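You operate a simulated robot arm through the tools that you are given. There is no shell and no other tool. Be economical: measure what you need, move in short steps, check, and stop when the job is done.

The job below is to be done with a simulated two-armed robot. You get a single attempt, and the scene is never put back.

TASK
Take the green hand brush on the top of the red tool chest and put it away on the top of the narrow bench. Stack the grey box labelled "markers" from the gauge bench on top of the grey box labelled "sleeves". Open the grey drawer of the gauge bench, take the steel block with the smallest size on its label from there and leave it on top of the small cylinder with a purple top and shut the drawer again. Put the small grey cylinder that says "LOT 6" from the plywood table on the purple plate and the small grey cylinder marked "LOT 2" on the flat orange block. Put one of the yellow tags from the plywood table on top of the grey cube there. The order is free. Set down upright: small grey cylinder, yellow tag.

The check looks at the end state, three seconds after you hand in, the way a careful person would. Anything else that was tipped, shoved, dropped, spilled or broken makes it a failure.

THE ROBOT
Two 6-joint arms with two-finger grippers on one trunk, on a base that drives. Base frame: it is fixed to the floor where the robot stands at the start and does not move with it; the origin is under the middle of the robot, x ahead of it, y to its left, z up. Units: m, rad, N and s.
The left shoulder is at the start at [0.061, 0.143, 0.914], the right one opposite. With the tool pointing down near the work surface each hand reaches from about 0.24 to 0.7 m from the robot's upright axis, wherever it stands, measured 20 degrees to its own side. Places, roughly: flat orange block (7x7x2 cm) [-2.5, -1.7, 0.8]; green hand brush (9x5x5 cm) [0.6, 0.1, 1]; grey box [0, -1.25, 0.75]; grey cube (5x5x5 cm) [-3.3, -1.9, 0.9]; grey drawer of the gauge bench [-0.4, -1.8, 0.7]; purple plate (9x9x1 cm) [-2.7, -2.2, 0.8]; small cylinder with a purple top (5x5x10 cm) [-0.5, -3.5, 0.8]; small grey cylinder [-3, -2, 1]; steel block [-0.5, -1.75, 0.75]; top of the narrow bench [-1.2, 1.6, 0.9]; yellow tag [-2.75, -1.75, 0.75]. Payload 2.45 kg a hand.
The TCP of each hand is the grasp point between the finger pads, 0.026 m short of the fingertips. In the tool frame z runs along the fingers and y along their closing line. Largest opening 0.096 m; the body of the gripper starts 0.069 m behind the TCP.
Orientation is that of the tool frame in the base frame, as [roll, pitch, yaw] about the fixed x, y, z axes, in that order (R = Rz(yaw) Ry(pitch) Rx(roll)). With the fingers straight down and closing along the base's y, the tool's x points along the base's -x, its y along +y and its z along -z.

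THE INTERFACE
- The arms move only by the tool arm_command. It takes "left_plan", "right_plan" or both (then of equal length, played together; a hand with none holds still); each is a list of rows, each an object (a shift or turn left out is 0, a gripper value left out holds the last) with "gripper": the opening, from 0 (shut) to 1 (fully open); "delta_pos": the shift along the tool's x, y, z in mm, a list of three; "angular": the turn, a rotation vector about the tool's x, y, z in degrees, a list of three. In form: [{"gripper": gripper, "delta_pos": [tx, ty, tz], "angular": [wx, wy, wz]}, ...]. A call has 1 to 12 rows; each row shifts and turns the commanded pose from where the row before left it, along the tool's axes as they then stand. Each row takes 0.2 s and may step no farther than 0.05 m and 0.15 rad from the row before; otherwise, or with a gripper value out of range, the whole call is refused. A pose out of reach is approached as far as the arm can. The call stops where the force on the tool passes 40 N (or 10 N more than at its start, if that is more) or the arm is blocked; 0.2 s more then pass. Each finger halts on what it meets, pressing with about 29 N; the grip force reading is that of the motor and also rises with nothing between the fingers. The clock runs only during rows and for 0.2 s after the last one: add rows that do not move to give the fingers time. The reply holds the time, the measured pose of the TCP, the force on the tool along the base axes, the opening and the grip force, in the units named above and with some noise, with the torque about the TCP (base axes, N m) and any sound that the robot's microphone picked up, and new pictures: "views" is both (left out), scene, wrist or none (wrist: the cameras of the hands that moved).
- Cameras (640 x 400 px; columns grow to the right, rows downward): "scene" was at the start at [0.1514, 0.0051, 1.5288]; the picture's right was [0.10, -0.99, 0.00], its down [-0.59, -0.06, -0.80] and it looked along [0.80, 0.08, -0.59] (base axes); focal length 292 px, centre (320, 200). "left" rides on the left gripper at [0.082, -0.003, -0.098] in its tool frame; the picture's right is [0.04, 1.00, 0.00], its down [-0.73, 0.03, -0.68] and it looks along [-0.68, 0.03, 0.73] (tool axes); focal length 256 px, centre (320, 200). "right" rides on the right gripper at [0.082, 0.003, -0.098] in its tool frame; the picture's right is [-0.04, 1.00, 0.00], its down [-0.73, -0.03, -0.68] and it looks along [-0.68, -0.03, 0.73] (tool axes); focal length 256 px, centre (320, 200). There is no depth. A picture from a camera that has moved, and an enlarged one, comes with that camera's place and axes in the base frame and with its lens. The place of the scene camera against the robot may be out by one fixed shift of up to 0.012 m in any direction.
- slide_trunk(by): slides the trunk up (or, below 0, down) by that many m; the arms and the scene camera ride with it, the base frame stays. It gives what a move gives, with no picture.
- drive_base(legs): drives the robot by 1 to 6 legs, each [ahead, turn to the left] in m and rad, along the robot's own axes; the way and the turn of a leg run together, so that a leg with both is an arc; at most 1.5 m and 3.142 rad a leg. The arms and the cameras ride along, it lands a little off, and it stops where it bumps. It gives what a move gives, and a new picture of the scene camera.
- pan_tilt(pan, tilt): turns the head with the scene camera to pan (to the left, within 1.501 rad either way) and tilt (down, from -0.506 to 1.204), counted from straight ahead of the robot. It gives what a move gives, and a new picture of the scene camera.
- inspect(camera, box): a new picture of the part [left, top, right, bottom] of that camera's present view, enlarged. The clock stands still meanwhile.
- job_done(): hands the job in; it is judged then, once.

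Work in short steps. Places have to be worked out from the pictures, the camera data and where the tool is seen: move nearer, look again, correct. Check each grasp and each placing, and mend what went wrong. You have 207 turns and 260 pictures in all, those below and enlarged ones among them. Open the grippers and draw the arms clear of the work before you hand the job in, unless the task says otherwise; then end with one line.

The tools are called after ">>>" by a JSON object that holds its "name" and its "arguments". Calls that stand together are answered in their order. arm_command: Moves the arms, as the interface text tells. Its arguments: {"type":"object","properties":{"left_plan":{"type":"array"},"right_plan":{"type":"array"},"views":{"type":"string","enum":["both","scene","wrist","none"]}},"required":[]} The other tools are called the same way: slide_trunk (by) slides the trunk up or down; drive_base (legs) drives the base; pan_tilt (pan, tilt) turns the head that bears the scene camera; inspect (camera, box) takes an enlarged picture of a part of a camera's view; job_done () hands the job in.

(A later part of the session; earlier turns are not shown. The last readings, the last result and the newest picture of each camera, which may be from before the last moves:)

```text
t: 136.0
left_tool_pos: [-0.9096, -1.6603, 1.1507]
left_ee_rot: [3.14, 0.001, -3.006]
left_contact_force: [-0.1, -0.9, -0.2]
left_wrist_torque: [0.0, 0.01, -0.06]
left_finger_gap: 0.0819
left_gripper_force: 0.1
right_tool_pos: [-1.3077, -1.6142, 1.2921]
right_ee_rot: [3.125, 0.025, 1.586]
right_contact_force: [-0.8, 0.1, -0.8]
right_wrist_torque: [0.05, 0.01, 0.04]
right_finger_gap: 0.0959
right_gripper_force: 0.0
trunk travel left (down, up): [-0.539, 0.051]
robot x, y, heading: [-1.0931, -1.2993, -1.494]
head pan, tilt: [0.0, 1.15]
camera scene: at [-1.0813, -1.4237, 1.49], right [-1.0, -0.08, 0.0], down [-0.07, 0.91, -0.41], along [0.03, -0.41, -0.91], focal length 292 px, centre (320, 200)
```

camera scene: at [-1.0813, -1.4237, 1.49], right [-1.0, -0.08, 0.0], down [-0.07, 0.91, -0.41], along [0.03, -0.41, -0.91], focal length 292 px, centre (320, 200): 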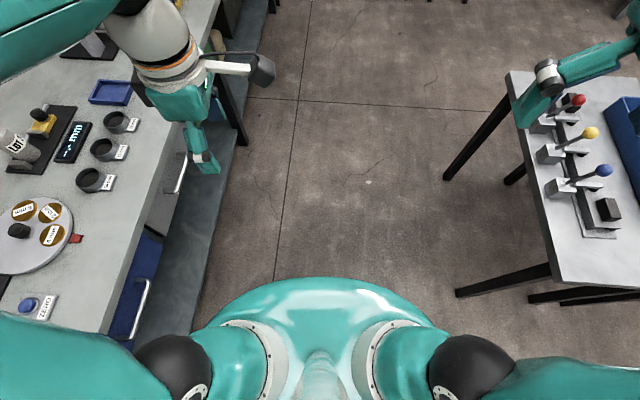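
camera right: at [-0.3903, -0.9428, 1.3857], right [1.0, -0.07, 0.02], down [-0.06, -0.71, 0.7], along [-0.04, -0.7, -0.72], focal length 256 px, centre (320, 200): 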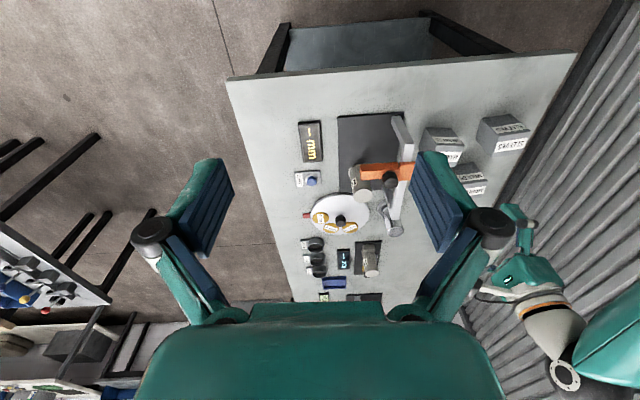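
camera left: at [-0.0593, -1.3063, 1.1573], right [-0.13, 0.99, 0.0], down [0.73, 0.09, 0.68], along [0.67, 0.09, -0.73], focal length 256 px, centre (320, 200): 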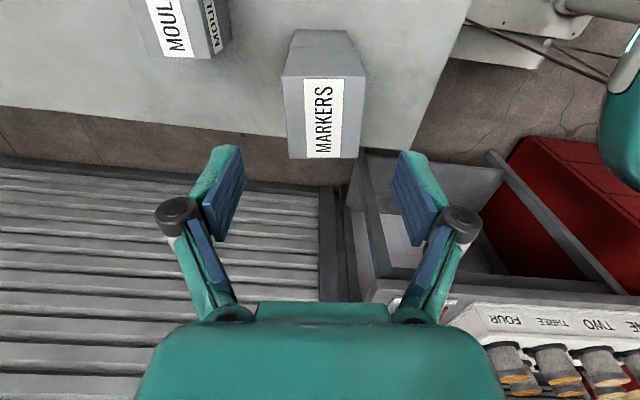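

It drives fine. Grey drawer's handle ≈(-0.63,-1.83). I go 0.5 m further and turn toward the bench in two steps.

>>> {"name": "drive_base", "arguments": {"legs": [[0.48, 0], [0, 0.75]]}}

>>> {"name": "drive_base", "arguments": {"legs": [[0, 0.75]]}}

>>> {"name": "pan_tilt", "arguments": {"pan": 0.0, "tilt": 0.8}}

```text
t: 141.1
left_tool_pos: [-0.679, -1.9159, 1.1509]
left_ee_rot: [3.14, -0.001, -2.265]
left_contact_force: [0.9, 0.2, -0.2]
left_wrist_torque: [-0.01, 0.05, 0.0]
left_finger_gap: 0.0816
left_gripper_force: 0.1
right_tool_pos: [-1.0036, -2.1477, 1.291]
right_ee_rot: [3.124, 0.026, 2.326]
right_contact_force: [1.2, -0.7, 0.1]
right_wrist_torque: [-0.01, 0.01, 0.02]
right_finger_gap: 0.0959
right_gripper_force: 0.0
trunk travel left (down, up): [-0.539, 0.051]
robot x, y, heading: [-1.0719, -1.7899, -0.749]
head pan, tilt: [0.0, 1.15]
camera scene: at [-0.9806, -1.8733, 1.4901], right [-0.68, -0.73, 0.0], down [-0.67, 0.62, -0.41], along [0.3, -0.28, -0.91], focal length 292 px, centre (320, 200)
```

scene: 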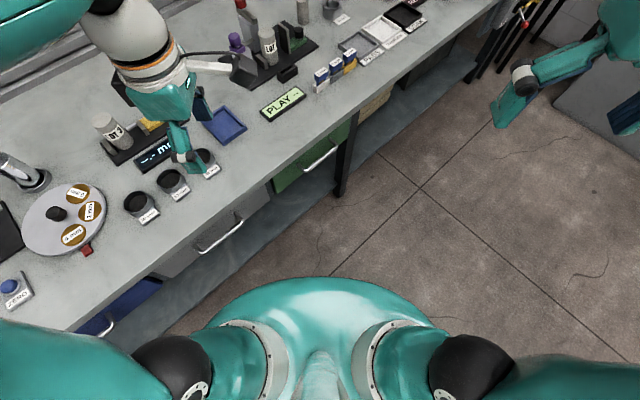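

```text
t: 143.7
left_tool_pos: [-0.7002, -1.6103, 1.1507]
left_ee_rot: [3.141, 0.0, -1.51]
left_contact_force: [-0.5, -0.1, 0.2]
left_wrist_torque: [0.0, 0.0, -0.01]
left_finger_gap: 0.0815
left_gripper_force: 0.0
right_tool_pos: [-0.7751, -2.0049, 1.2919]
right_ee_rot: [3.124, 0.026, 3.083]
right_contact_force: [-0.8, 0.0, 0.2]
right_wrist_torque: [0.02, 0.03, -0.02]
right_finger_gap: 0.0959
right_gripper_force: 0.0
trunk travel left (down, up): [-0.539, 0.051]
robot x, y, heading: [-1.0716, -1.8107, 0.004]
head pan, tilt: [0.0, 1.15]
camera scene: at [-0.9483, -1.8134, 1.4901], right [0.0, -1.0, 0.0], down [-0.91, 0.0, -0.41], along [0.41, 0.0, -0.91], focal length 292 px, centre (320, 200)
```

scene: 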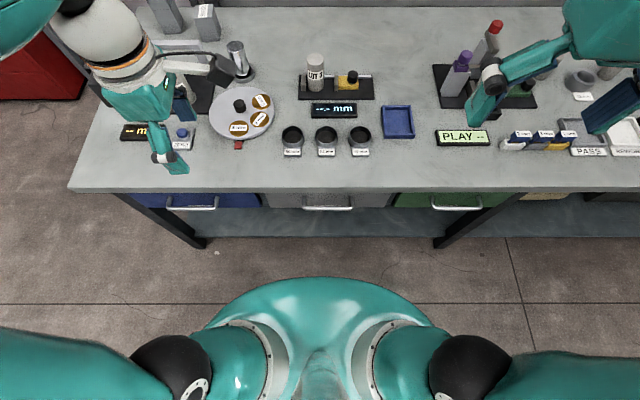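

```text
t: 144.6
left_tool_pos: [-0.699, -1.6118, 1.1524]
left_ee_rot: [3.139, 0.001, -1.509]
left_contact_force: [-0.8, -0.8, 0.2]
left_wrist_torque: [0.03, 0.0, 0.02]
left_finger_gap: 0.0817
left_gripper_force: 0.0
right_tool_pos: [-0.7765, -2.0052, 1.2935]
right_ee_rot: [3.122, 0.027, 3.082]
right_contact_force: [-0.4, -0.5, 0.0]
right_wrist_torque: [0.04, -0.01, 0.0]
right_finger_gap: 0.0959
right_gripper_force: 0.1
trunk travel left (down, up): [-0.539, 0.051]
robot x, y, heading: [-1.074, -1.8038, 0.003]
head pan, tilt: [0.0, 0.799]
camera scene: at [-0.9273, -1.8148, 1.5149], right [0.0, -1.0, 0.0], down [-0.72, 0.0, -0.7], along [0.7, 0.0, -0.72], focal length 292 px, centre (320, 200)
```

scene: 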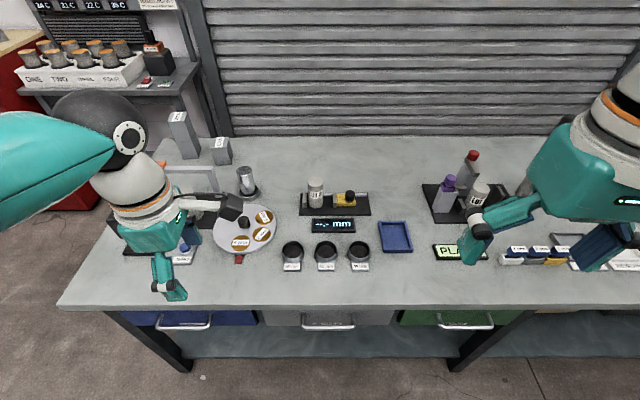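

I'm facing the gauge bench; the grey drawer is right ahead. I enlarge the handle area.

>>> {"name": "inspect", "arguments": {"camera": "scene", "box": [264, 280, 392, 360]}}

>>> {"name": "inspect", "arguments": {"camera": "right", "box": [160, 0, 640, 300]}}

>>> {"name": "inspect", "arguments": {"camera": "left", "box": [160, 0, 640, 300]}}

```text
5.00 times, centred on (328, 320) of scene
camera zoom: at [-0.9273, -1.8148, 1.5149], right [0.0, -1.0, 0.0], down [-0.72, 0.0, -0.7], along [0.7, 0.0, -0.72], focal length 1460 px, centre (280, -400)
```

zoom: 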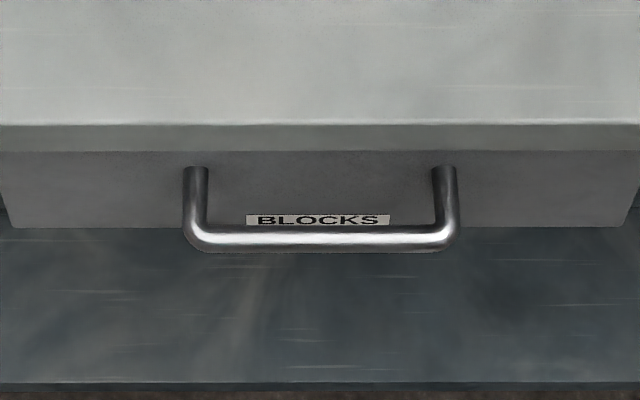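

```text
1.33 times, centred on (400, 150) of right
camera zoom: at [-0.86, -1.9979, 1.3896], right [0.1, 0.99, 0.02], down [0.71, -0.08, 0.7], along [0.69, -0.06, -0.72], focal length 341 px, centre (213, 267)
```

zoom: 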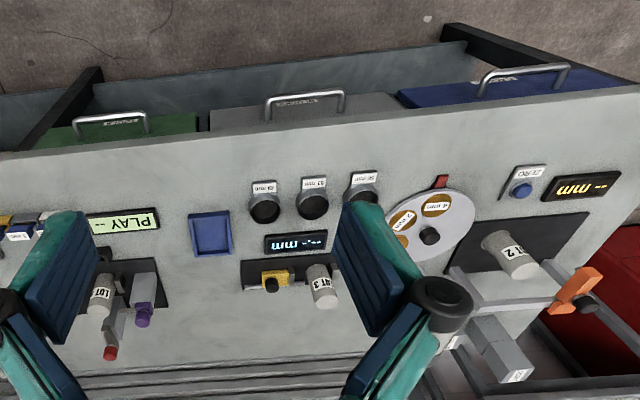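

```text
1.33 times, centred on (400, 150) of left
camera zoom: at [-0.6904, -1.6936, 1.2507], right [-0.99, -0.1, 0.0], down [-0.07, 0.73, 0.68], along [-0.07, 0.68, -0.73], focal length 341 px, centre (213, 267)
```

zoom: 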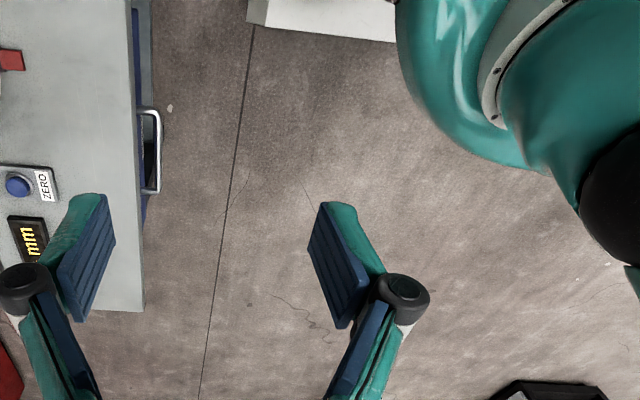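

Handle bar ≈(-0.641,-1.845,0.75), projecting ~3.5 cm. I'll hook it with the right hand tilted 45° and closing across the bar. First back off 0.12 m and turn the right hand 90°.

>>> {"name": "drive_base", "arguments": {"legs": [[-0.12, 0]]}}

>>> {"name": "arm_command", "arguments": {"right_plan": [{"angular": [0, 0, 8.4], "gripper": 0.5}, {"angular": [0, 0, 8.4]}, {"angular": [0, 0, 8.4]}, {"angular": [0, 0, 8.4]}, {"angular": [0, 0, 8.4]}, {"angular": [0, 0, 8.4]}, {"angular": [0, 0, 8.4]}, {"angular": [0, 0, 8.4]}, {"angular": [0, 0, 8.4]}, {"angular": [0, 0, 8.4]}, {"angular": [0, 0, 3]}], "views": "none"}}

>>> {"name": "arm_command", "arguments": {"right_plan": [{"angular": [-8, 0, 0], "delta_pos": [0, 0, 30]}, {"angular": [-8, 0, 0]}, {"angular": [-8, 0, 0]}, {"angular": [-8, 0, 0]}, {"angular": [-8, 0, 0]}, {"angular": [-5, 0, 0]}]}}

```text
t: 145.8
left_tool_pos: [-0.8205, -1.6117, 1.1531]
left_ee_rot: [3.141, -0.001, -1.51]
left_contact_force: [0.1, 0.4, 0.1]
left_wrist_torque: [-0.05, -0.06, 0.03]
left_finger_gap: 0.0815
left_gripper_force: 0.1
right_tool_pos: [-0.899, -2.004, 1.2934]
right_ee_rot: [3.122, 0.027, 3.081]
right_contact_force: [-1.2, 0.5, 1.0]
right_wrist_torque: [-0.02, -0.06, 0.0]
right_finger_gap: 0.0959
right_gripper_force: 0.1
trunk travel left (down, up): [-0.539, 0.051]
robot x, y, heading: [-1.1939, -1.8093, -0.002]
head pan, tilt: [0.0, 0.799]
camera scene: at [-1.0502, -1.8138, 1.5152], right [0.0, -1.0, 0.0], down [-0.72, 0.0, -0.7], along [0.7, 0.0, -0.72], focal length 292 px, centre (320, 200)
```

scene: 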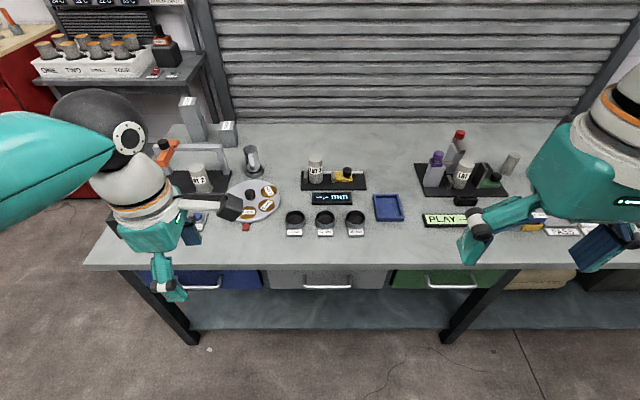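

```text
t: 148.2
left_tool_pos: [-0.8193, -1.6111, 1.1531]
left_ee_rot: [3.139, 0.0, -1.509]
left_contact_force: [-0.1, 0.6, -0.7]
left_wrist_torque: [0.03, -0.01, 0.02]
left_finger_gap: 0.0816
left_gripper_force: 0.0
right_tool_pos: [-0.8957, -2.0039, 1.2932]
right_ee_rot: [3.117, -0.018, 1.559]
right_contact_force: [0.2, 0.5, 0.3]
right_wrist_torque: [0.0, 0.02, -0.01]
right_finger_gap: 0.0482
right_gripper_force: 0.0
trunk travel left (down, up): [-0.539, 0.051]
robot x, y, heading: [-1.1961, -1.8139, -0.001]
head pan, tilt: [0.0, 0.799]
```

```text
t: 149.6
left_tool_pos: [-0.819, -1.611, 1.1533]
left_ee_rot: [3.14, 0.0, -1.51]
left_contact_force: [-0.1, -0.3, 0.4]
left_wrist_torque: [-0.01, -0.02, 0.02]
left_finger_gap: 0.0817
left_gripper_force: 0.1
right_tool_pos: [-0.8965, -2.0034, 1.2627]
right_ee_rot: [2.328, -0.018, 1.562]
right_contact_force: [-0.6, 0.2, -0.1]
right_wrist_torque: [0.02, 0.01, 0.01]
right_finger_gap: 0.0477
right_gripper_force: 0.2
trunk travel left (down, up): [-0.539, 0.051]
robot x, y, heading: [-1.1884, -1.8093, -0.002]
head pan, tilt: [0.0, 0.799]
camera scene: at [-1.0481, -1.8138, 1.515], right [0.0, -1.0, 0.0], down [-0.72, 0.0, -0.7], along [0.7, 0.0, -0.72], focal length 292 px, centre (320, 200)
camera right: at [-0.9648, -1.922, 1.3352], right [0.69, -0.06, 0.73], down [-0.52, -0.74, 0.43], along [0.51, -0.67, -0.54], focal length 256 px, centre (320, 200)
```

scene: 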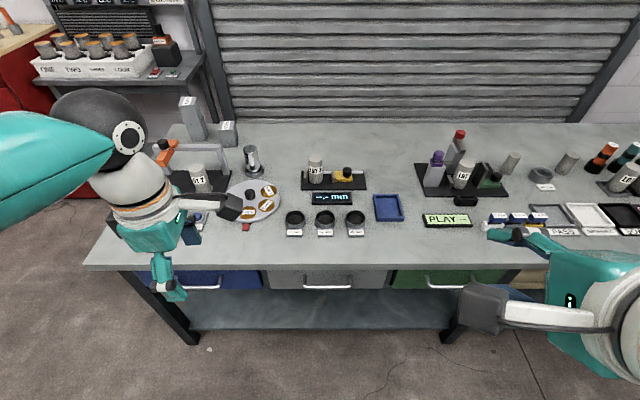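
right: 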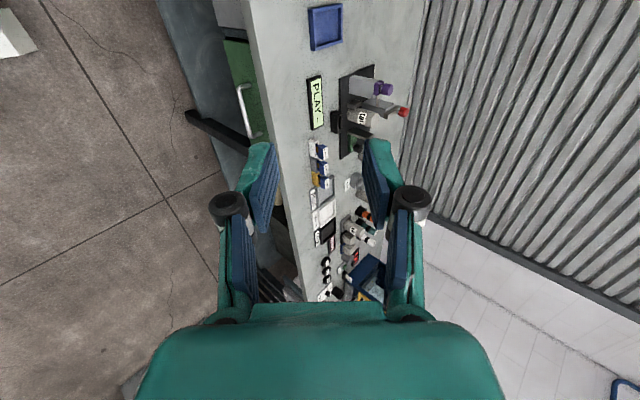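

Orientation is right. I bring the right hand to a pre-grasp 10 cm before the bar.

>>> {"name": "arm_command", "arguments": {"right_plan": [{"delta_pos": [14.4, -17.9, 39.3]}, {"delta_pos": [14.4, -17.9, 39.3]}, {"delta_pos": [14.4, -17.9, 39.3]}, {"delta_pos": [14.4, -17.9, 39.3]}, {"delta_pos": [14.4, -17.9, 39.3]}, {"delta_pos": [14.4, -17.9, 39.3]}, {"delta_pos": [14.4, -17.9, 39.3]}, {"delta_pos": [14.4, -17.9, 39.3]}, {"delta_pos": [14.4, -17.9, 39.3]}, {"delta_pos": [14.4, -17.9, 39.3]}, {"delta_pos": [14.4, -17.9, 39.3]}, {}]}}

```text
t: 152.2
left_tool_pos: [-0.8189, -1.612, 1.1536]
left_ee_rot: [3.138, -0.001, -1.508]
left_contact_force: [-0.3, 0.5, -0.7]
left_wrist_torque: [-0.01, -0.01, -0.01]
left_finger_gap: 0.0813
left_gripper_force: 0.0
right_tool_pos: [-0.7946, -2.001, 1.0846]
right_ee_rot: [2.339, -0.016, 1.565]
right_contact_force: [0.7, 0.6, 0.8]
right_wrist_torque: [-0.01, 0.0, -0.01]
right_finger_gap: 0.0478
right_gripper_force: 0.1
right hand out of reach, approached as far as the arm can: row 4, 5, 6, 7, 8, 9, 10, 11
trunk travel left (down, up): [-0.539, 0.051]
robot x, y, heading: [-1.1904, -1.8105, -0.004]
head pan, tilt: [0.0, 0.799]
camera scene: at [-1.0482, -1.8136, 1.515], right [0.0, -1.0, 0.0], down [-0.72, 0.0, -0.7], along [0.7, 0.0, -0.72], focal length 292 px, centre (320, 200)
camera right: at [-0.8632, -1.9196, 1.1572], right [0.69, -0.06, 0.72], down [-0.51, -0.74, 0.44], along [0.51, -0.67, -0.54], focal length 256 px, centre (320, 200)
```

scene: 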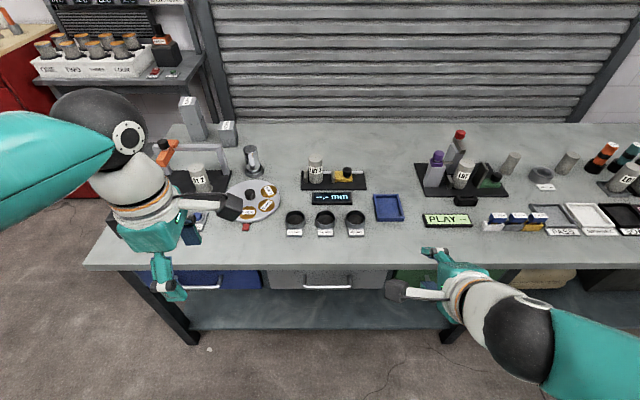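
right: 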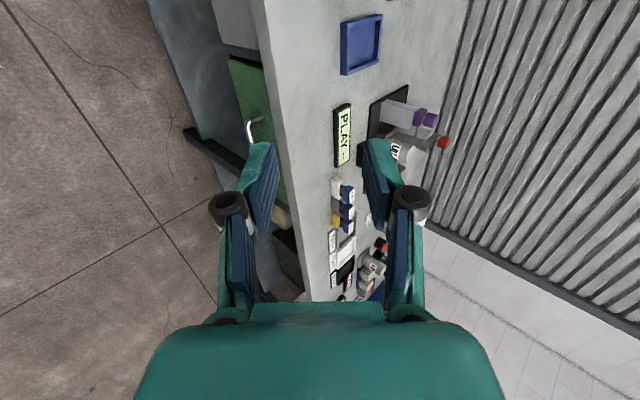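

The wrist is too near the shoulder from here. I'll stand off to the side instead, at about (-1.2,-1.3) heading -0.5, so the drawer can open past the robot.

>>> {"name": "drive_base", "arguments": {"legs": [[0, -0.75], [0, -0.75], [-0.52, 0]]}}

>>> {"name": "drive_base", "arguments": {"legs": [[0, 1.0]]}}

```text
t: 156.0
left_tool_pos: [-0.8377, -2.0412, 1.1532]
left_ee_rot: [3.139, 0.001, -2.579]
left_contact_force: [-0.2, -0.8, -0.1]
left_wrist_torque: [0.04, 0.0, 0.02]
left_finger_gap: 0.0816
left_gripper_force: 0.0
right_tool_pos: [-1.1668, -2.2506, 1.084]
right_ee_rot: [2.334, -0.019, 0.499]
right_contact_force: [0.1, -0.1, -0.1]
right_wrist_torque: [-0.01, -0.03, 0.06]
right_finger_gap: 0.048
right_gripper_force: 0.1
trunk travel left (down, up): [-0.539, 0.051]
robot x, y, heading: [-1.1655, -1.7966, -1.079]
head pan, tilt: [0.0, 0.799]
stopped in leg 2: the robot was blocked; the commanded pose is now the measured one
camera scene: at [-1.0997, -1.925, 1.5149], right [-0.88, -0.47, 0.0], down [-0.34, 0.63, -0.7], along [0.33, -0.61, -0.72], focal length 292 px, centre (320, 200)
```

scene: 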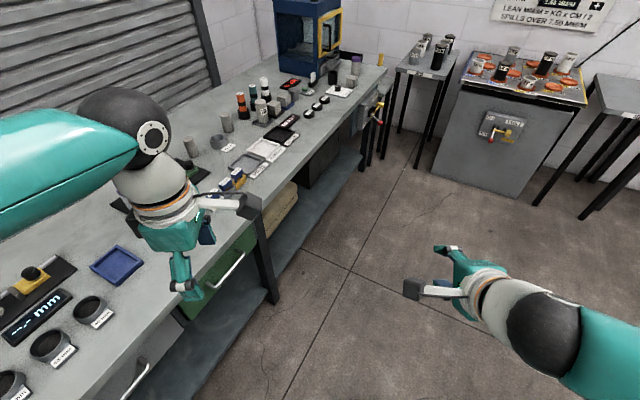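

```text
t: 159.1
left_tool_pos: [-0.7733, -1.6633, 1.1546]
left_ee_rot: [3.141, -0.001, -1.614]
left_contact_force: [0.9, 0.9, -0.5]
left_wrist_torque: [-0.06, 0.0, 0.03]
left_finger_gap: 0.0816
left_gripper_force: 0.0
right_tool_pos: [-0.7894, -2.0531, 1.0855]
right_ee_rot: [2.335, -0.016, 1.462]
right_contact_force: [-0.4, 0.9, -0.3]
right_wrist_torque: [-0.03, 0.02, -0.01]
right_finger_gap: 0.0482
right_gripper_force: 0.1
trunk travel left (down, up): [-0.539, 0.051]
robot x, y, heading: [-1.1664, -1.8227, -0.113]
head pan, tilt: [0.0, 0.799]
stopped in leg 1: the robot was blocked; the commanded pose is now the measured one
camera scene: at [-1.0233, -1.84, 1.5149], right [-0.11, -0.99, 0.0], down [-0.71, 0.08, -0.7], along [0.69, -0.08, -0.72], focal length 292 px, centre (320, 200)
```

scene: 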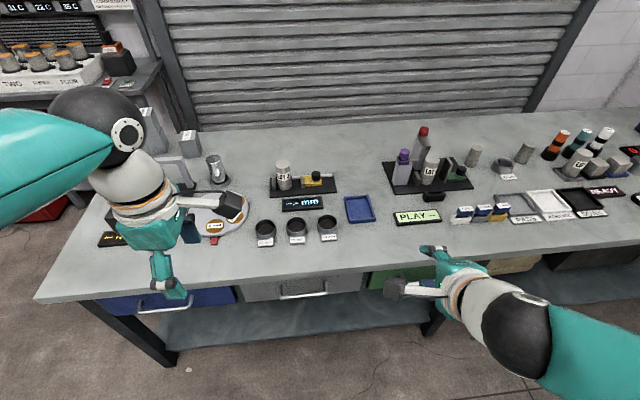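

The rear probably nears the small table. I first move 0.12 m forward, then turn in small legs.

>>> {"name": "drive_base", "arguments": {"legs": [[0.12, 0], [0, -0.6]]}}

```text
t: 162.2
left_tool_pos: [-0.6331, -1.9251, 1.1543]
left_ee_rot: [-3.141, 0.0, -2.208]
left_contact_force: [0.0, -0.4, 0.1]
left_wrist_torque: [0.0, 0.0, 0.03]
left_finger_gap: 0.0817
left_gripper_force: 0.0
right_tool_pos: [-0.8649, -2.2387, 1.0863]
right_ee_rot: [2.335, -0.019, 0.87]
right_contact_force: [-0.5, 0.5, -0.8]
right_wrist_torque: [0.0, 0.0, -0.02]
right_finger_gap: 0.0476
right_gripper_force: 0.1
trunk travel left (down, up): [-0.539, 0.051]
robot x, y, heading: [-1.0386, -1.8239, -0.706]
head pan, tilt: [0.0, 0.799]
camera scene: at [-0.9275, -1.9189, 1.515], right [-0.65, -0.76, 0.0], down [-0.55, 0.46, -0.7], along [0.53, -0.45, -0.72], focal length 292 px, centre (320, 200)
```

scene: 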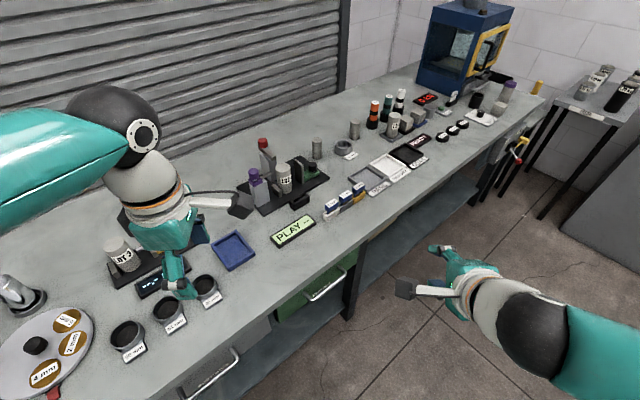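

Worked. Next turn further and reverse along the bench.

>>> {"name": "drive_base", "arguments": {"legs": [[0, -0.75], [-0.5, 0]]}}

```text
t: 165.2
left_tool_pos: [-0.8015, -2.1574, 1.1584]
left_ee_rot: [-3.138, 0.0, -2.919]
left_contact_force: [0.5, 0.2, 0.1]
left_wrist_torque: [-0.03, -0.03, 0.03]
left_finger_gap: 0.0814
left_gripper_force: 0.1
right_tool_pos: [-1.1823, -2.2432, 1.0884]
right_ee_rot: [2.331, -0.016, 0.16]
right_contact_force: [-0.1, 0.5, 0.9]
right_wrist_torque: [-0.03, -0.03, 0.01]
right_finger_gap: 0.0481
right_gripper_force: 0.1
trunk travel left (down, up): [-0.539, 0.051]
robot x, y, heading: [-1.0225, -1.8137, -1.404]
head pan, tilt: [0.0, 0.799]
stopped in leg 2: the robot was blocked; the commanded pose is now the measured one
camera scene: at [-0.997, -1.9546, 1.5153], right [-0.99, -0.17, 0.0], down [-0.12, 0.71, -0.7], along [0.12, -0.69, -0.72], focal length 292 px, centre (320, 200)
```

scene: 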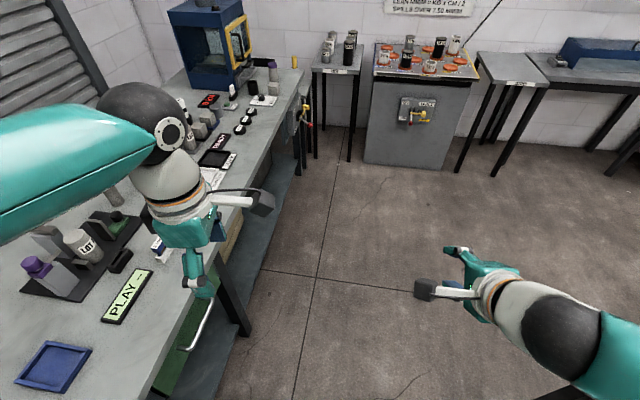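

Straight legs right after a turn seem to stall; I retry the reverse alone.

>>> {"name": "drive_base", "arguments": {"legs": [[-0.45, 0]]}}

```text
t: 168.0
left_tool_pos: [-0.876, -1.7099, 1.1569]
left_ee_rot: [-3.14, -0.003, -2.92]
left_contact_force: [-0.5, 0.6, -0.6]
left_wrist_torque: [-0.03, 0.02, 0.01]
left_finger_gap: 0.0816
left_gripper_force: 0.0
right_tool_pos: [-1.2559, -1.7958, 1.0872]
right_ee_rot: [2.334, -0.015, 0.159]
right_contact_force: [-0.2, 0.1, 0.2]
right_wrist_torque: [0.02, -0.01, -0.02]
right_finger_gap: 0.0479
right_gripper_force: 0.1
trunk travel left (down, up): [-0.539, 0.051]
robot x, y, heading: [-1.0977, -1.3663, -1.4]
head pan, tilt: [0.0, 0.799]
camera scene: at [-1.0707, -1.5078, 1.5151], right [-0.99, -0.17, 0.0], down [-0.12, 0.71, -0.7], along [0.12, -0.69, -0.72], focal length 292 px, centre (320, 200)
```

scene: 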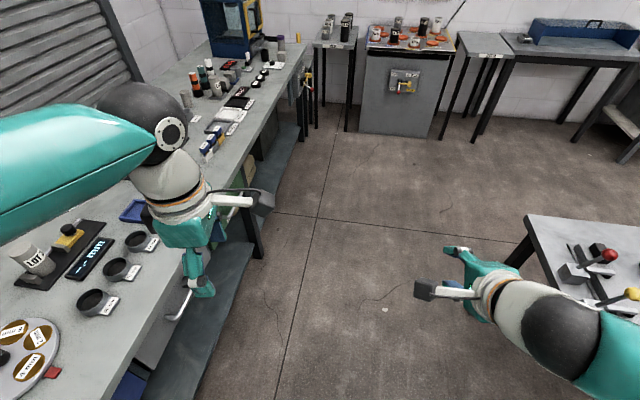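

Now turn toward the drawer (heading ≈ -0.55).

>>> {"name": "drive_base", "arguments": {"legs": [[0, 0.85]]}}

```text
t: 171.0
left_tool_pos: [-0.6927, -1.4374, 1.1574]
left_ee_rot: [-3.141, -0.005, -2.092]
left_contact_force: [-0.9, -0.3, -0.2]
left_wrist_torque: [0.01, 0.01, 0.0]
left_finger_gap: 0.0817
left_gripper_force: 0.0
right_tool_pos: [-0.8849, -1.7749, 1.087]
right_ee_rot: [2.335, -0.013, 0.986]
right_contact_force: [0.0, -0.3, -0.4]
right_wrist_torque: [0.01, 0.01, -0.05]
right_finger_gap: 0.048
right_gripper_force: 0.0
trunk travel left (down, up): [-0.539, 0.051]
robot x, y, heading: [-1.1093, -1.3856, -0.574]
head pan, tilt: [0.0, 0.799]
stopped in leg 1: the robot was blocked; the commanded pose is now the measured one
camera scene: at [-0.9853, -1.4646, 1.5149], right [-0.54, -0.84, 0.0], down [-0.6, 0.39, -0.7], along [0.58, -0.38, -0.72], focal length 292 px, centre (320, 200)
```

scene: 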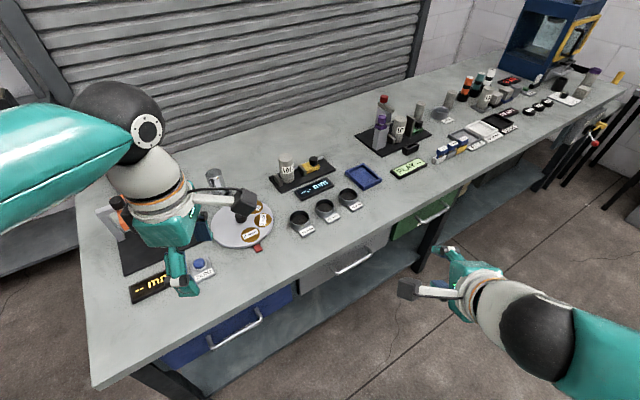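

Handle ≈(-0.637,-1.83,0.75). I yaw the tilted hand 33° to face the bench squarely, then go to the pre-grasp.

>>> {"name": "arm_command", "arguments": {"right_plan": [{"angular": [0, 6, -5.7]}, {"angular": [0, 6, -5.7]}, {"angular": [0, 6, -5.7]}, {"angular": [0, 6, -5.7]}, {"delta_pos": [-8, -10.7, 43]}, {"delta_pos": [-8, -10.7, 43]}, {"delta_pos": [-8, -10.7, 43]}, {"delta_pos": [-8, -10.7, 43]}, {"delta_pos": [-8, -10.7, 43]}, {"delta_pos": [-8, -10.7, 43]}, {"delta_pos": [-8, -10.7, 43]}, {"gripper": 0.4}]}}

```text
t: 173.6
left_tool_pos: [-0.6931, -1.4382, 1.1564]
left_ee_rot: [3.141, -0.003, -2.094]
left_contact_force: [0.4, 0.3, -0.6]
left_wrist_torque: [0.0, -0.01, -0.01]
left_finger_gap: 0.0813
left_gripper_force: 0.1
right_tool_pos: [-0.7303, -1.8382, 0.8173]
right_ee_rot: [2.346, -0.019, 1.498]
right_contact_force: [-0.2, 0.0, -0.3]
right_wrist_torque: [-0.01, 0.01, -0.02]
right_finger_gap: 0.0386
right_gripper_force: 0.1
right hand out of reach, approached as far as the arm can: row 3
trunk travel left (down, up): [-0.539, 0.051]
robot x, y, heading: [-1.1122, -1.3869, -0.575]
head pan, tilt: [0.0, 0.799]
camera scene: at [-0.9869, -1.4654, 1.5151], right [-0.54, -0.84, 0.0], down [-0.6, 0.39, -0.7], along [0.59, -0.38, -0.72], focal length 292 px, centre (320, 200)
camera right: at [-0.7923, -1.7523, 0.8902], right [0.69, -0.1, 0.71], down [-0.56, -0.7, 0.44], along [0.45, -0.7, -0.55], focal length 256 px, centre (320, 200)
```

scene: 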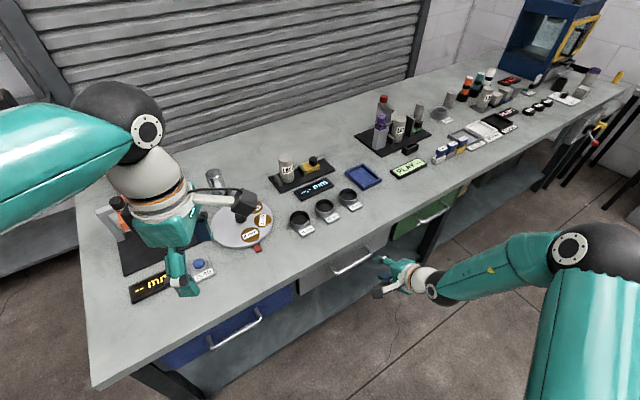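
right: 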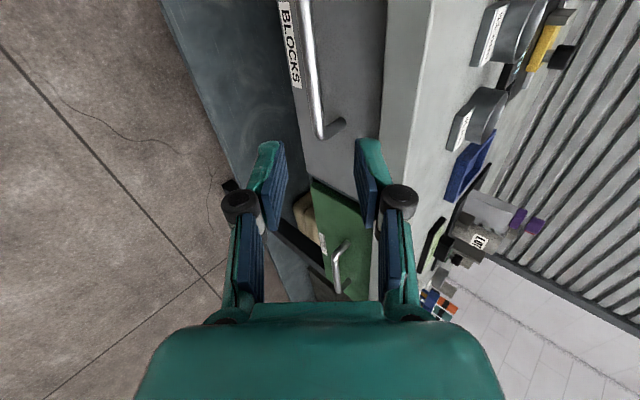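

Bar sits ~4 mm off the tool axis and ~12.7 cm ahead. I narrow the gap to 24 mm and advance 11 cm.

>>> {"name": "arm_command", "arguments": {"right_plan": [{"gripper": 0.26, "delta_pos": [0, -4, 25]}, {"delta_pos": [0, 0, 30]}, {"delta_pos": [0, 0, 25]}, {"delta_pos": [0, 0, 10]}], "views": "wrist"}}

```text
t: 174.6
left_tool_pos: [-0.6928, -1.4373, 1.1581]
left_ee_rot: [-3.141, -0.002, -2.094]
left_contact_force: [-0.6, 0.0, 0.6]
left_wrist_torque: [-0.04, 0.0, 0.0]
left_finger_gap: 0.0817
left_gripper_force: 0.1
right_tool_pos: [-0.67, -1.8406, 0.7532]
right_ee_rot: [2.348, -0.018, 1.497]
right_contact_force: [0.5, -0.3, -0.6]
right_wrist_torque: [0.02, 0.01, 0.04]
right_finger_gap: 0.0251
right_gripper_force: 0.0
trunk travel left (down, up): [-0.539, 0.051]
robot x, y, heading: [-1.1077, -1.3855, -0.574]
head pan, tilt: [0.0, 0.799]
camera right: at [-0.7317, -1.7547, 0.8257], right [0.69, -0.1, 0.71], down [-0.56, -0.7, 0.44], along [0.45, -0.7, -0.55], focal length 256 px, centre (320, 200)
```

right: 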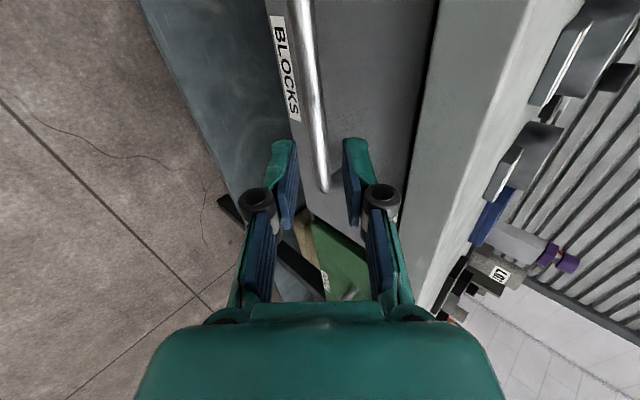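

Bar lies centred between the fingers; advance 26 mm more and close.

>>> {"name": "arm_command", "arguments": {"right_plan": [{"delta_pos": [15, -1, 13]}, {"delta_pos": [0, 0, 13]}, {"gripper": 0}, {}, {}], "views": "wrist"}}

```text
t: 175.8
left_tool_pos: [-0.6921, -1.4379, 1.1583]
left_ee_rot: [3.14, -0.002, -2.092]
left_contact_force: [-1.3, -0.4, 0.2]
left_wrist_torque: [-0.02, 0.0, 0.0]
left_finger_gap: 0.0814
left_gripper_force: 0.1
right_tool_pos: [-0.6507, -1.8255, 0.7337]
right_ee_rot: [2.349, -0.019, 1.497]
right_contact_force: [0.0, -0.5, 0.2]
right_wrist_torque: [0.0, 0.05, 0.0]
right_finger_gap: 0.0
right_gripper_force: 28.9
trunk travel left (down, up): [-0.539, 0.051]
robot x, y, heading: [-1.1079, -1.3854, -0.567]
head pan, tilt: [0.0, 0.799]
camera right: at [-0.7124, -1.741, 0.8064], right [0.69, -0.1, 0.71], down [-0.56, -0.7, 0.44], along [0.45, -0.7, -0.55], focal length 256 px, centre (320, 200)
```

right: 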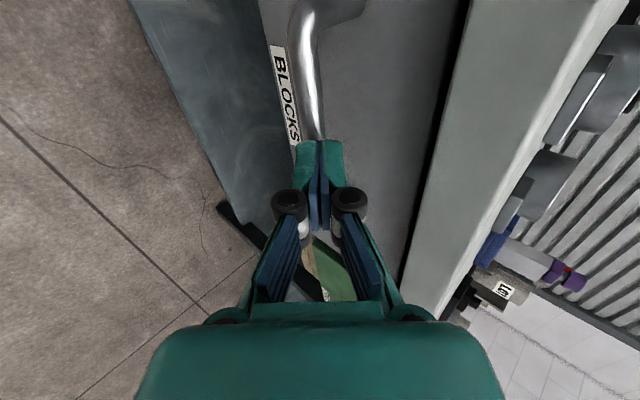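

The fingers closed short of the bar (bar triangulates to x≈-0.637, z≈0.718). Back off, open, and go ~16 mm deeper.

>>> {"name": "arm_command", "arguments": {"right_plan": [{"delta_pos": [0, 0, -15]}, {"gripper": 0.28}, {}, {"delta_pos": [0, -2, 16]}, {"delta_pos": [0, 0, 15]}, {"gripper": 0}, {}, {}], "views": "wrist"}}

```text
t: 177.6
left_tool_pos: [-0.6923, -1.4384, 1.1567]
left_ee_rot: [3.141, -0.002, -2.092]
left_contact_force: [0.8, 0.0, 0.3]
left_wrist_torque: [0.02, -0.01, -0.01]
left_finger_gap: 0.0816
left_gripper_force: 0.0
right_tool_pos: [-0.6404, -1.8279, 0.7203]
right_ee_rot: [2.349, -0.019, 1.502]
right_contact_force: [-3.6, -1.3, -5.5]
right_wrist_torque: [-0.8, 0.12, 0.81]
right_finger_gap: 0.0151
right_gripper_force: 41.5
trunk travel left (down, up): [-0.539, 0.051]
robot x, y, heading: [-1.1089, -1.3835, -0.574]
head pan, tilt: [0.0, 0.799]
camera right: at [-0.7023, -1.7415, 0.7936], right [0.7, -0.1, 0.71], down [-0.56, -0.7, 0.44], along [0.46, -0.7, -0.55], focal length 256 px, centre (320, 200)
```

right: 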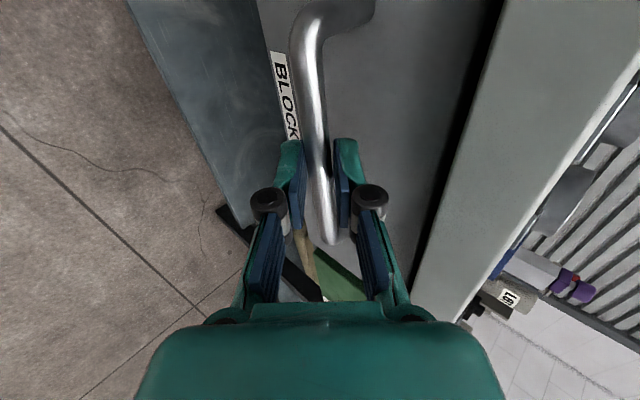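

Handle gripped (15 mm). Pull straight toward -x, 10 cm.

>>> {"name": "arm_command", "arguments": {"right_plan": [{"delta_pos": [-1.7, -17.5, -17.7]}, {"delta_pos": [-1.7, -17.5, -17.7]}, {"delta_pos": [-1.7, -17.5, -17.7]}, {"delta_pos": [-1.7, -17.5, -17.7]}], "views": "scene"}}

```text
t: 178.6
left_tool_pos: [-0.6925, -1.4376, 1.1584]
left_ee_rot: [3.14, -0.001, -2.091]
left_contact_force: [-0.3, 0.2, -0.1]
left_wrist_torque: [-0.01, 0.01, -0.05]
left_finger_gap: 0.0815
left_gripper_force: 0.0
right_tool_pos: [-0.7408, -1.8281, 0.7194]
right_ee_rot: [2.351, -0.021, 1.497]
right_contact_force: [-0.6, 5.1, -11.9]
right_wrist_torque: [-1.1, 0.11, 0.06]
right_finger_gap: 0.015
right_gripper_force: 41.2
trunk travel left (down, up): [-0.539, 0.051]
robot x, y, heading: [-1.1057, -1.3873, -0.573]
head pan, tilt: [0.0, 0.799]
camera scene: at [-0.9858, -1.4664, 1.5147], right [-0.54, -0.84, 0.0], down [-0.6, 0.39, -0.7], along [0.58, -0.38, -0.72], focal length 292 px, centre (320, 200)
```

scene: 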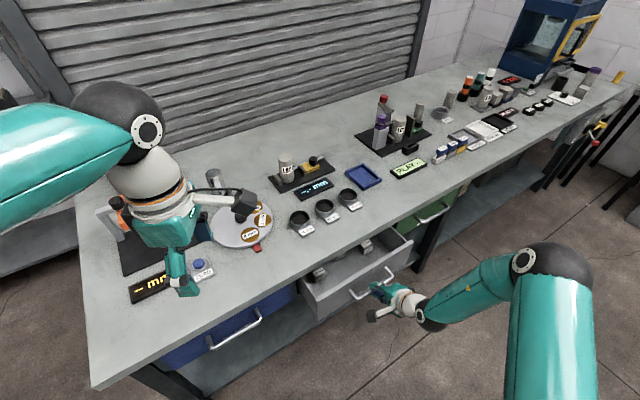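

Drawer opens smoothly; blocks appear. Pull another 12 cm.

>>> {"name": "arm_command", "arguments": {"right_plan": [{"delta_pos": [-1.7, -17.5, -17.7]}, {"delta_pos": [-1.7, -17.5, -17.7]}, {"delta_pos": [-1.7, -17.5, -17.7]}, {"delta_pos": [-1.7, -17.5, -17.7]}, {"delta_pos": [-1.4, -14, -14.2]}], "views": "scene"}}

```text
t: 179.8
left_tool_pos: [-0.693, -1.4401, 1.1588]
left_ee_rot: [3.139, 0.001, -2.093]
left_contact_force: [0.1, 0.2, -0.2]
left_wrist_torque: [0.0, 0.0, 0.0]
left_finger_gap: 0.0816
left_gripper_force: 0.1
right_tool_pos: [-0.8609, -1.827, 0.7199]
right_ee_rot: [2.352, -0.021, 1.501]
right_contact_force: [-0.8, 4.3, -21.7]
right_wrist_torque: [-0.02, 0.44, 1.26]
right_finger_gap: 0.0154
right_gripper_force: 41.5
trunk travel left (down, up): [-0.539, 0.051]
robot x, y, heading: [-1.1094, -1.3866, -0.575]
head pan, tilt: [0.0, 0.799]
camera scene: at [-0.9857, -1.4672, 1.5149], right [-0.54, -0.84, 0.0], down [-0.6, 0.39, -0.7], along [0.58, -0.38, -0.72], focal length 292 px, centre (320, 200)
```

scene: 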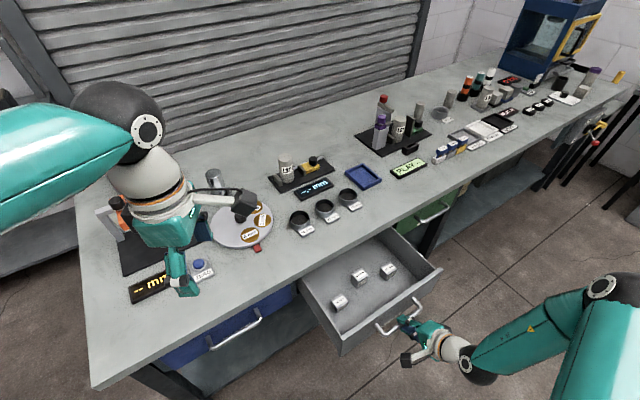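

>>> {"name": "inspect", "arguments": {"camera": "scene", "box": [310, 245, 422, 315]}}

```text
5.71 times, centred on (366, 280) of scene
camera zoom: at [-0.9857, -1.4672, 1.5149], right [-0.54, -0.84, 0.0], down [-0.6, 0.39, -0.7], along [0.58, -0.38, -0.72], focal length 1668 px, centre (57, -257)
```

zoom: 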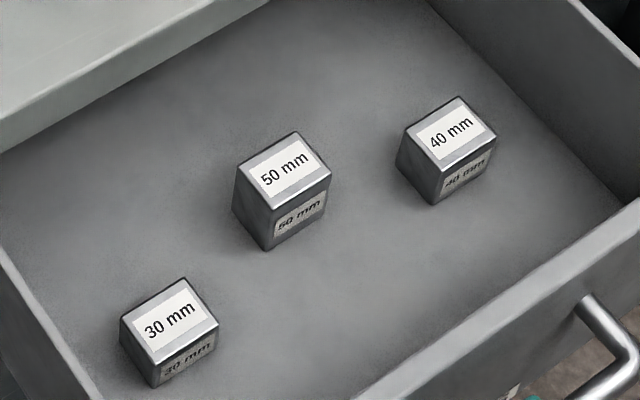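

The 30 mm block is the smallest, at about (-0.705,-1.72). I release the handle and withdraw the right hand, then turn it upright.

>>> {"name": "arm_command", "arguments": {"right_plan": [{"gripper": 0.3}, {}, {"delta_pos": [0, 0, -40]}, {"delta_pos": [0, 20, -40]}, {"delta_pos": [0, 30, -30]}, {"delta_pos": [0, 30, -30]}, {"angular": [7.5, 0, 0], "gripper": 0.65}, {"angular": [7.5, 0, 0]}, {"angular": [7.5, 0, 0]}, {"angular": [7.5, 0, 0]}, {"angular": [7.5, 0, 0]}, {"angular": [7.5, 0, 0]}]}}

```text
t: 182.4
left_tool_pos: [-0.6922, -1.4379, 1.1573]
left_ee_rot: [-3.14, -0.002, -2.094]
left_contact_force: [0.5, -0.3, -0.7]
left_wrist_torque: [-0.01, 0.0, 0.0]
left_finger_gap: 0.0817
left_gripper_force: 0.1
right_tool_pos: [-0.9039, -1.8315, 0.8765]
right_ee_rot: [3.134, -0.018, 1.497]
right_contact_force: [-0.1, 0.1, 0.4]
right_wrist_torque: [0.01, 0.0, -0.01]
right_finger_gap: 0.0624
right_gripper_force: 0.0
right hand out of reach, approached as far as the arm can: row 9
trunk travel left (down, up): [-0.539, 0.051]
robot x, y, heading: [-1.1073, -1.3873, -0.573]
head pan, tilt: [0.0, 0.799]
camera scene: at [-0.9854, -1.4661, 1.5148], right [-0.54, -0.84, 0.0], down [-0.6, 0.39, -0.7], along [0.58, -0.38, -0.72], focal length 292 px, centre (320, 200)
camera right: at [-0.8959, -1.7511, 0.9763], right [0.99, -0.11, 0.01], down [-0.09, -0.74, 0.66], along [-0.07, -0.66, -0.75], focal length 256 px, centre (320, 200)
```

scene: 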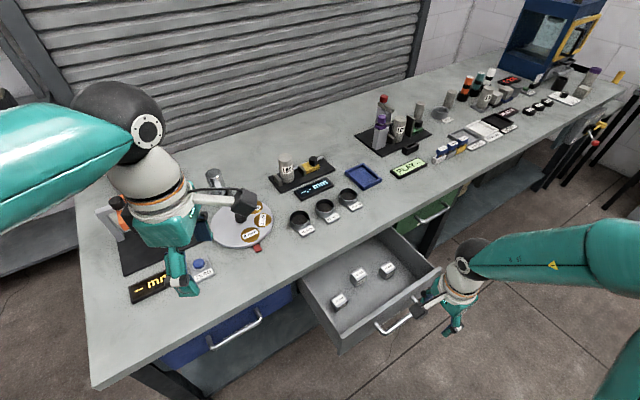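
right: 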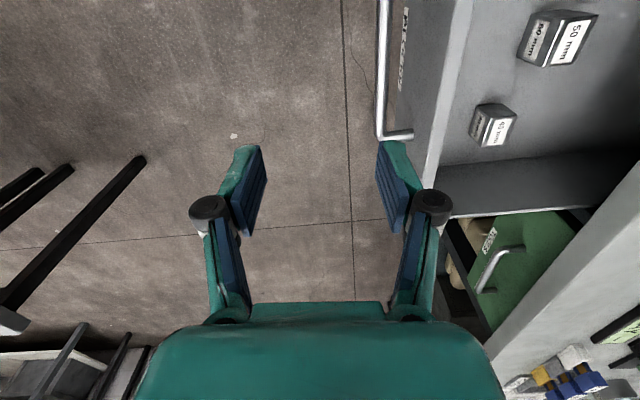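

Upright now. Move above the 30 mm block and look.

>>> {"name": "arm_command", "arguments": {"right_plan": [{"delta_pos": [25, 38, -5]}, {"delta_pos": [25, 38, -5]}, {"delta_pos": [25, 38, -5]}, {"delta_pos": [25, 38, -5]}, {"delta_pos": [25, 38, 0]}, {}], "views": "wrist"}}

```text
t: 183.8
left_tool_pos: [-0.6935, -1.4388, 1.157]
left_ee_rot: [3.141, -0.001, -2.093]
left_contact_force: [-0.2, 0.1, 0.1]
left_wrist_torque: [-0.01, -0.02, 0.0]
left_finger_gap: 0.0817
left_gripper_force: 0.1
right_tool_pos: [-0.7093, -1.7168, 0.9]
right_ee_rot: [3.133, -0.019, 1.499]
right_contact_force: [0.4, -0.1, -0.7]
right_wrist_torque: [-0.02, 0.02, -0.03]
right_finger_gap: 0.0623
right_gripper_force: 0.0
trunk travel left (down, up): [-0.539, 0.051]
robot x, y, heading: [-1.1085, -1.3859, -0.571]
head pan, tilt: [0.0, 0.799]
camera right: at [-0.7005, -1.6384, 1.0003], right [0.99, -0.11, 0.01], down [-0.09, -0.74, 0.66], along [-0.07, -0.66, -0.75], focal length 256 px, centre (320, 200)
```

right: 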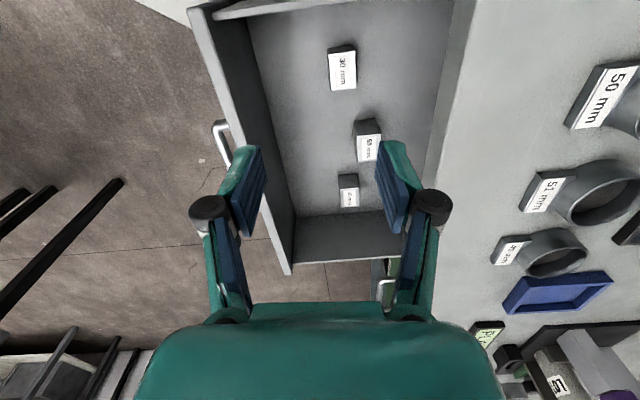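

Block is at ≈(-0.681,-1.731), top z≈0.67. The wrist camera would come near the drawer's side wall, so I turn the hand 90° (camera toward -x) while centring over it.

>>> {"name": "arm_command", "arguments": {"right_plan": [{"delta_pos": [-12, 29, 0]}, {"angular": [0, 0, -8.2]}, {"angular": [0, 0, -8.2]}, {"angular": [0, 0, -8.2]}, {"angular": [0, 0, -8.2]}, {"angular": [0, 0, -8.2]}, {"angular": [0, 0, -8.2]}, {"angular": [0, 0, -8.2]}, {"angular": [0, 0, -8.2]}, {"angular": [0, 0, -8.2]}, {"angular": [0, 0, -8.2]}, {"angular": [0, 0, -8.2]}], "views": "wrist"}}

```text
t: 186.4
left_tool_pos: [-0.693, -1.4373, 1.1573]
left_ee_rot: [-3.14, -0.002, -2.093]
left_contact_force: [0.3, 0.3, 0.1]
left_wrist_torque: [-0.03, 0.01, 0.01]
left_finger_gap: 0.0818
left_gripper_force: 0.0
right_tool_pos: [-0.6869, -1.714, 0.8945]
right_ee_rot: [3.14, 0.013, 3.062]
right_contact_force: [-0.5, 0.1, 0.3]
right_wrist_torque: [-0.01, -0.01, -0.01]
right_finger_gap: 0.0625
right_gripper_force: 0.1
right hand out of reach, approached as far as the arm can: row 12
trunk travel left (down, up): [-0.539, 0.051]
robot x, y, heading: [-1.1089, -1.3834, -0.576]
head pan, tilt: [0.0, 0.799]
camera right: at [-0.7699, -1.7033, 0.9922], right [0.12, 0.99, 0.0], down [0.72, -0.09, 0.69], along [0.68, -0.08, -0.72], focal length 256 px, centre (320, 200)
```

right: 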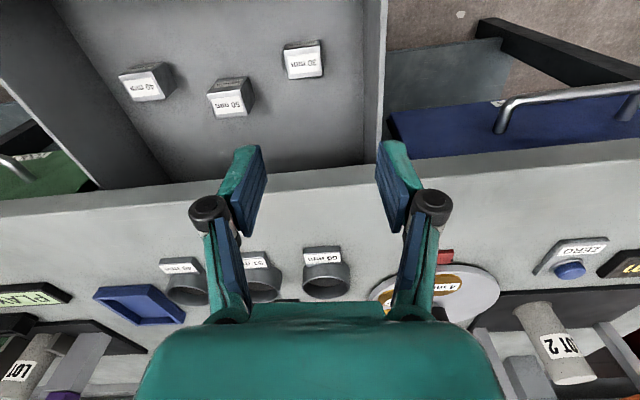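

Aligned except 17 mm in y. Correct and descend 12 cm, then check.

>>> {"name": "arm_command", "arguments": {"right_plan": [{"delta_pos": [0, -17, 0]}, {"delta_pos": [0, 0, 40]}, {"delta_pos": [0, 0, 40]}, {"delta_pos": [0, 0, 40]}, {}]}}

```text
t: 187.6
left_tool_pos: [-0.6939, -1.4372, 1.1583]
left_ee_rot: [-3.141, -0.002, -2.092]
left_contact_force: [-0.5, 0.4, -0.3]
left_wrist_torque: [0.0, -0.03, -0.02]
left_finger_gap: 0.0814
left_gripper_force: 0.0
right_tool_pos: [-0.6932, -1.714, 0.7684]
right_ee_rot: [3.121, 0.009, 3.072]
right_contact_force: [0.5, 0.3, 0.1]
right_wrist_torque: [-0.01, 0.0, -0.01]
right_finger_gap: 0.0627
right_gripper_force: 0.0
right hand out of reach, approached as far as the arm can: row 1
trunk travel left (down, up): [-0.539, 0.051]
robot x, y, heading: [-1.109, -1.3869, -0.572]
head pan, tilt: [0.0, 0.799]
camera scene: at [-0.9866, -1.4657, 1.515], right [-0.54, -0.84, 0.0], down [-0.6, 0.39, -0.7], along [0.59, -0.38, -0.72], focal length 292 px, centre (320, 200)
camera right: at [-0.775, -1.7069, 0.8673], right [0.11, 0.99, 0.02], down [0.72, -0.09, 0.69], along [0.68, -0.06, -0.73], focal length 256 px, centre (320, 200)
```

scene: 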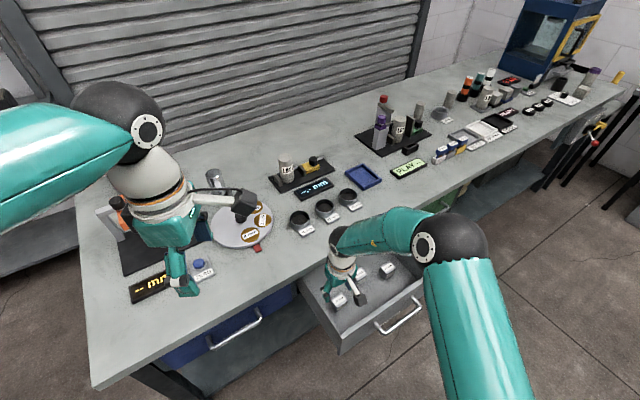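
right: 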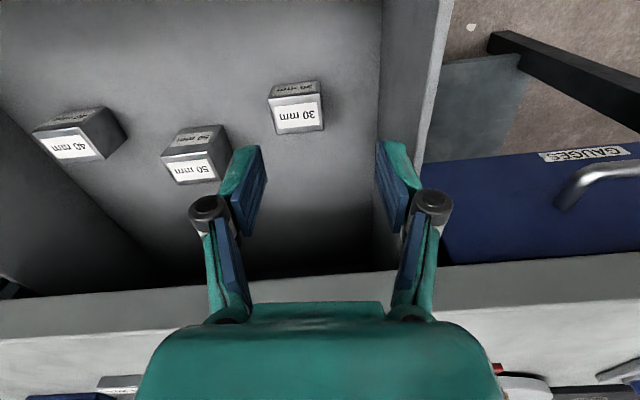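

Try the remaining shift (8 mm, -18 mm) at this height.

>>> {"name": "arm_command", "arguments": {"right_plan": [{"delta_pos": [-9, -9, 0]}, {"delta_pos": [0, -9, 0]}, {"delta_pos": [0, 0, 30]}, {}], "views": "wrist"}}

```text
t: 188.6
left_tool_pos: [-0.6937, -1.4378, 1.1567]
left_ee_rot: [3.142, -0.002, -2.094]
left_contact_force: [-0.7, -0.8, -0.1]
left_wrist_torque: [0.01, 0.01, -0.03]
left_finger_gap: 0.0813
left_gripper_force: 0.0
right_tool_pos: [-0.685, -1.7323, 0.7393]
right_ee_rot: [3.123, 0.011, 3.071]
right_contact_force: [-0.6, 0.7, 0.6]
right_wrist_torque: [0.02, 0.0, 0.01]
right_finger_gap: 0.0625
right_gripper_force: 0.1
trunk travel left (down, up): [-0.539, 0.051]
robot x, y, heading: [-1.1081, -1.3831, -0.572]
head pan, tilt: [0.0, 0.799]
camera right: at [-0.7683, -1.7247, 0.8381], right [0.11, 0.99, 0.02], down [0.72, -0.09, 0.69], along [0.68, -0.06, -0.73], focal length 256 px, centre (320, 200)
```

right: 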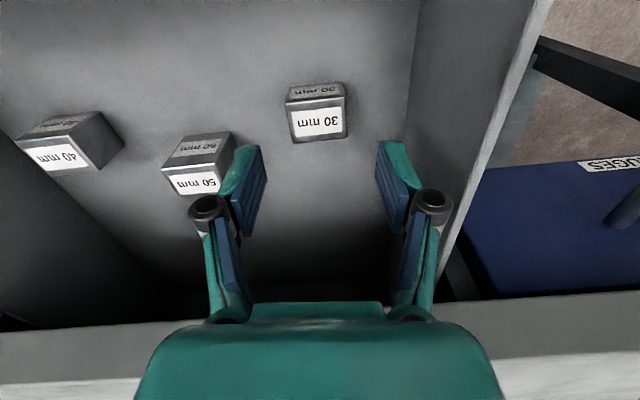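

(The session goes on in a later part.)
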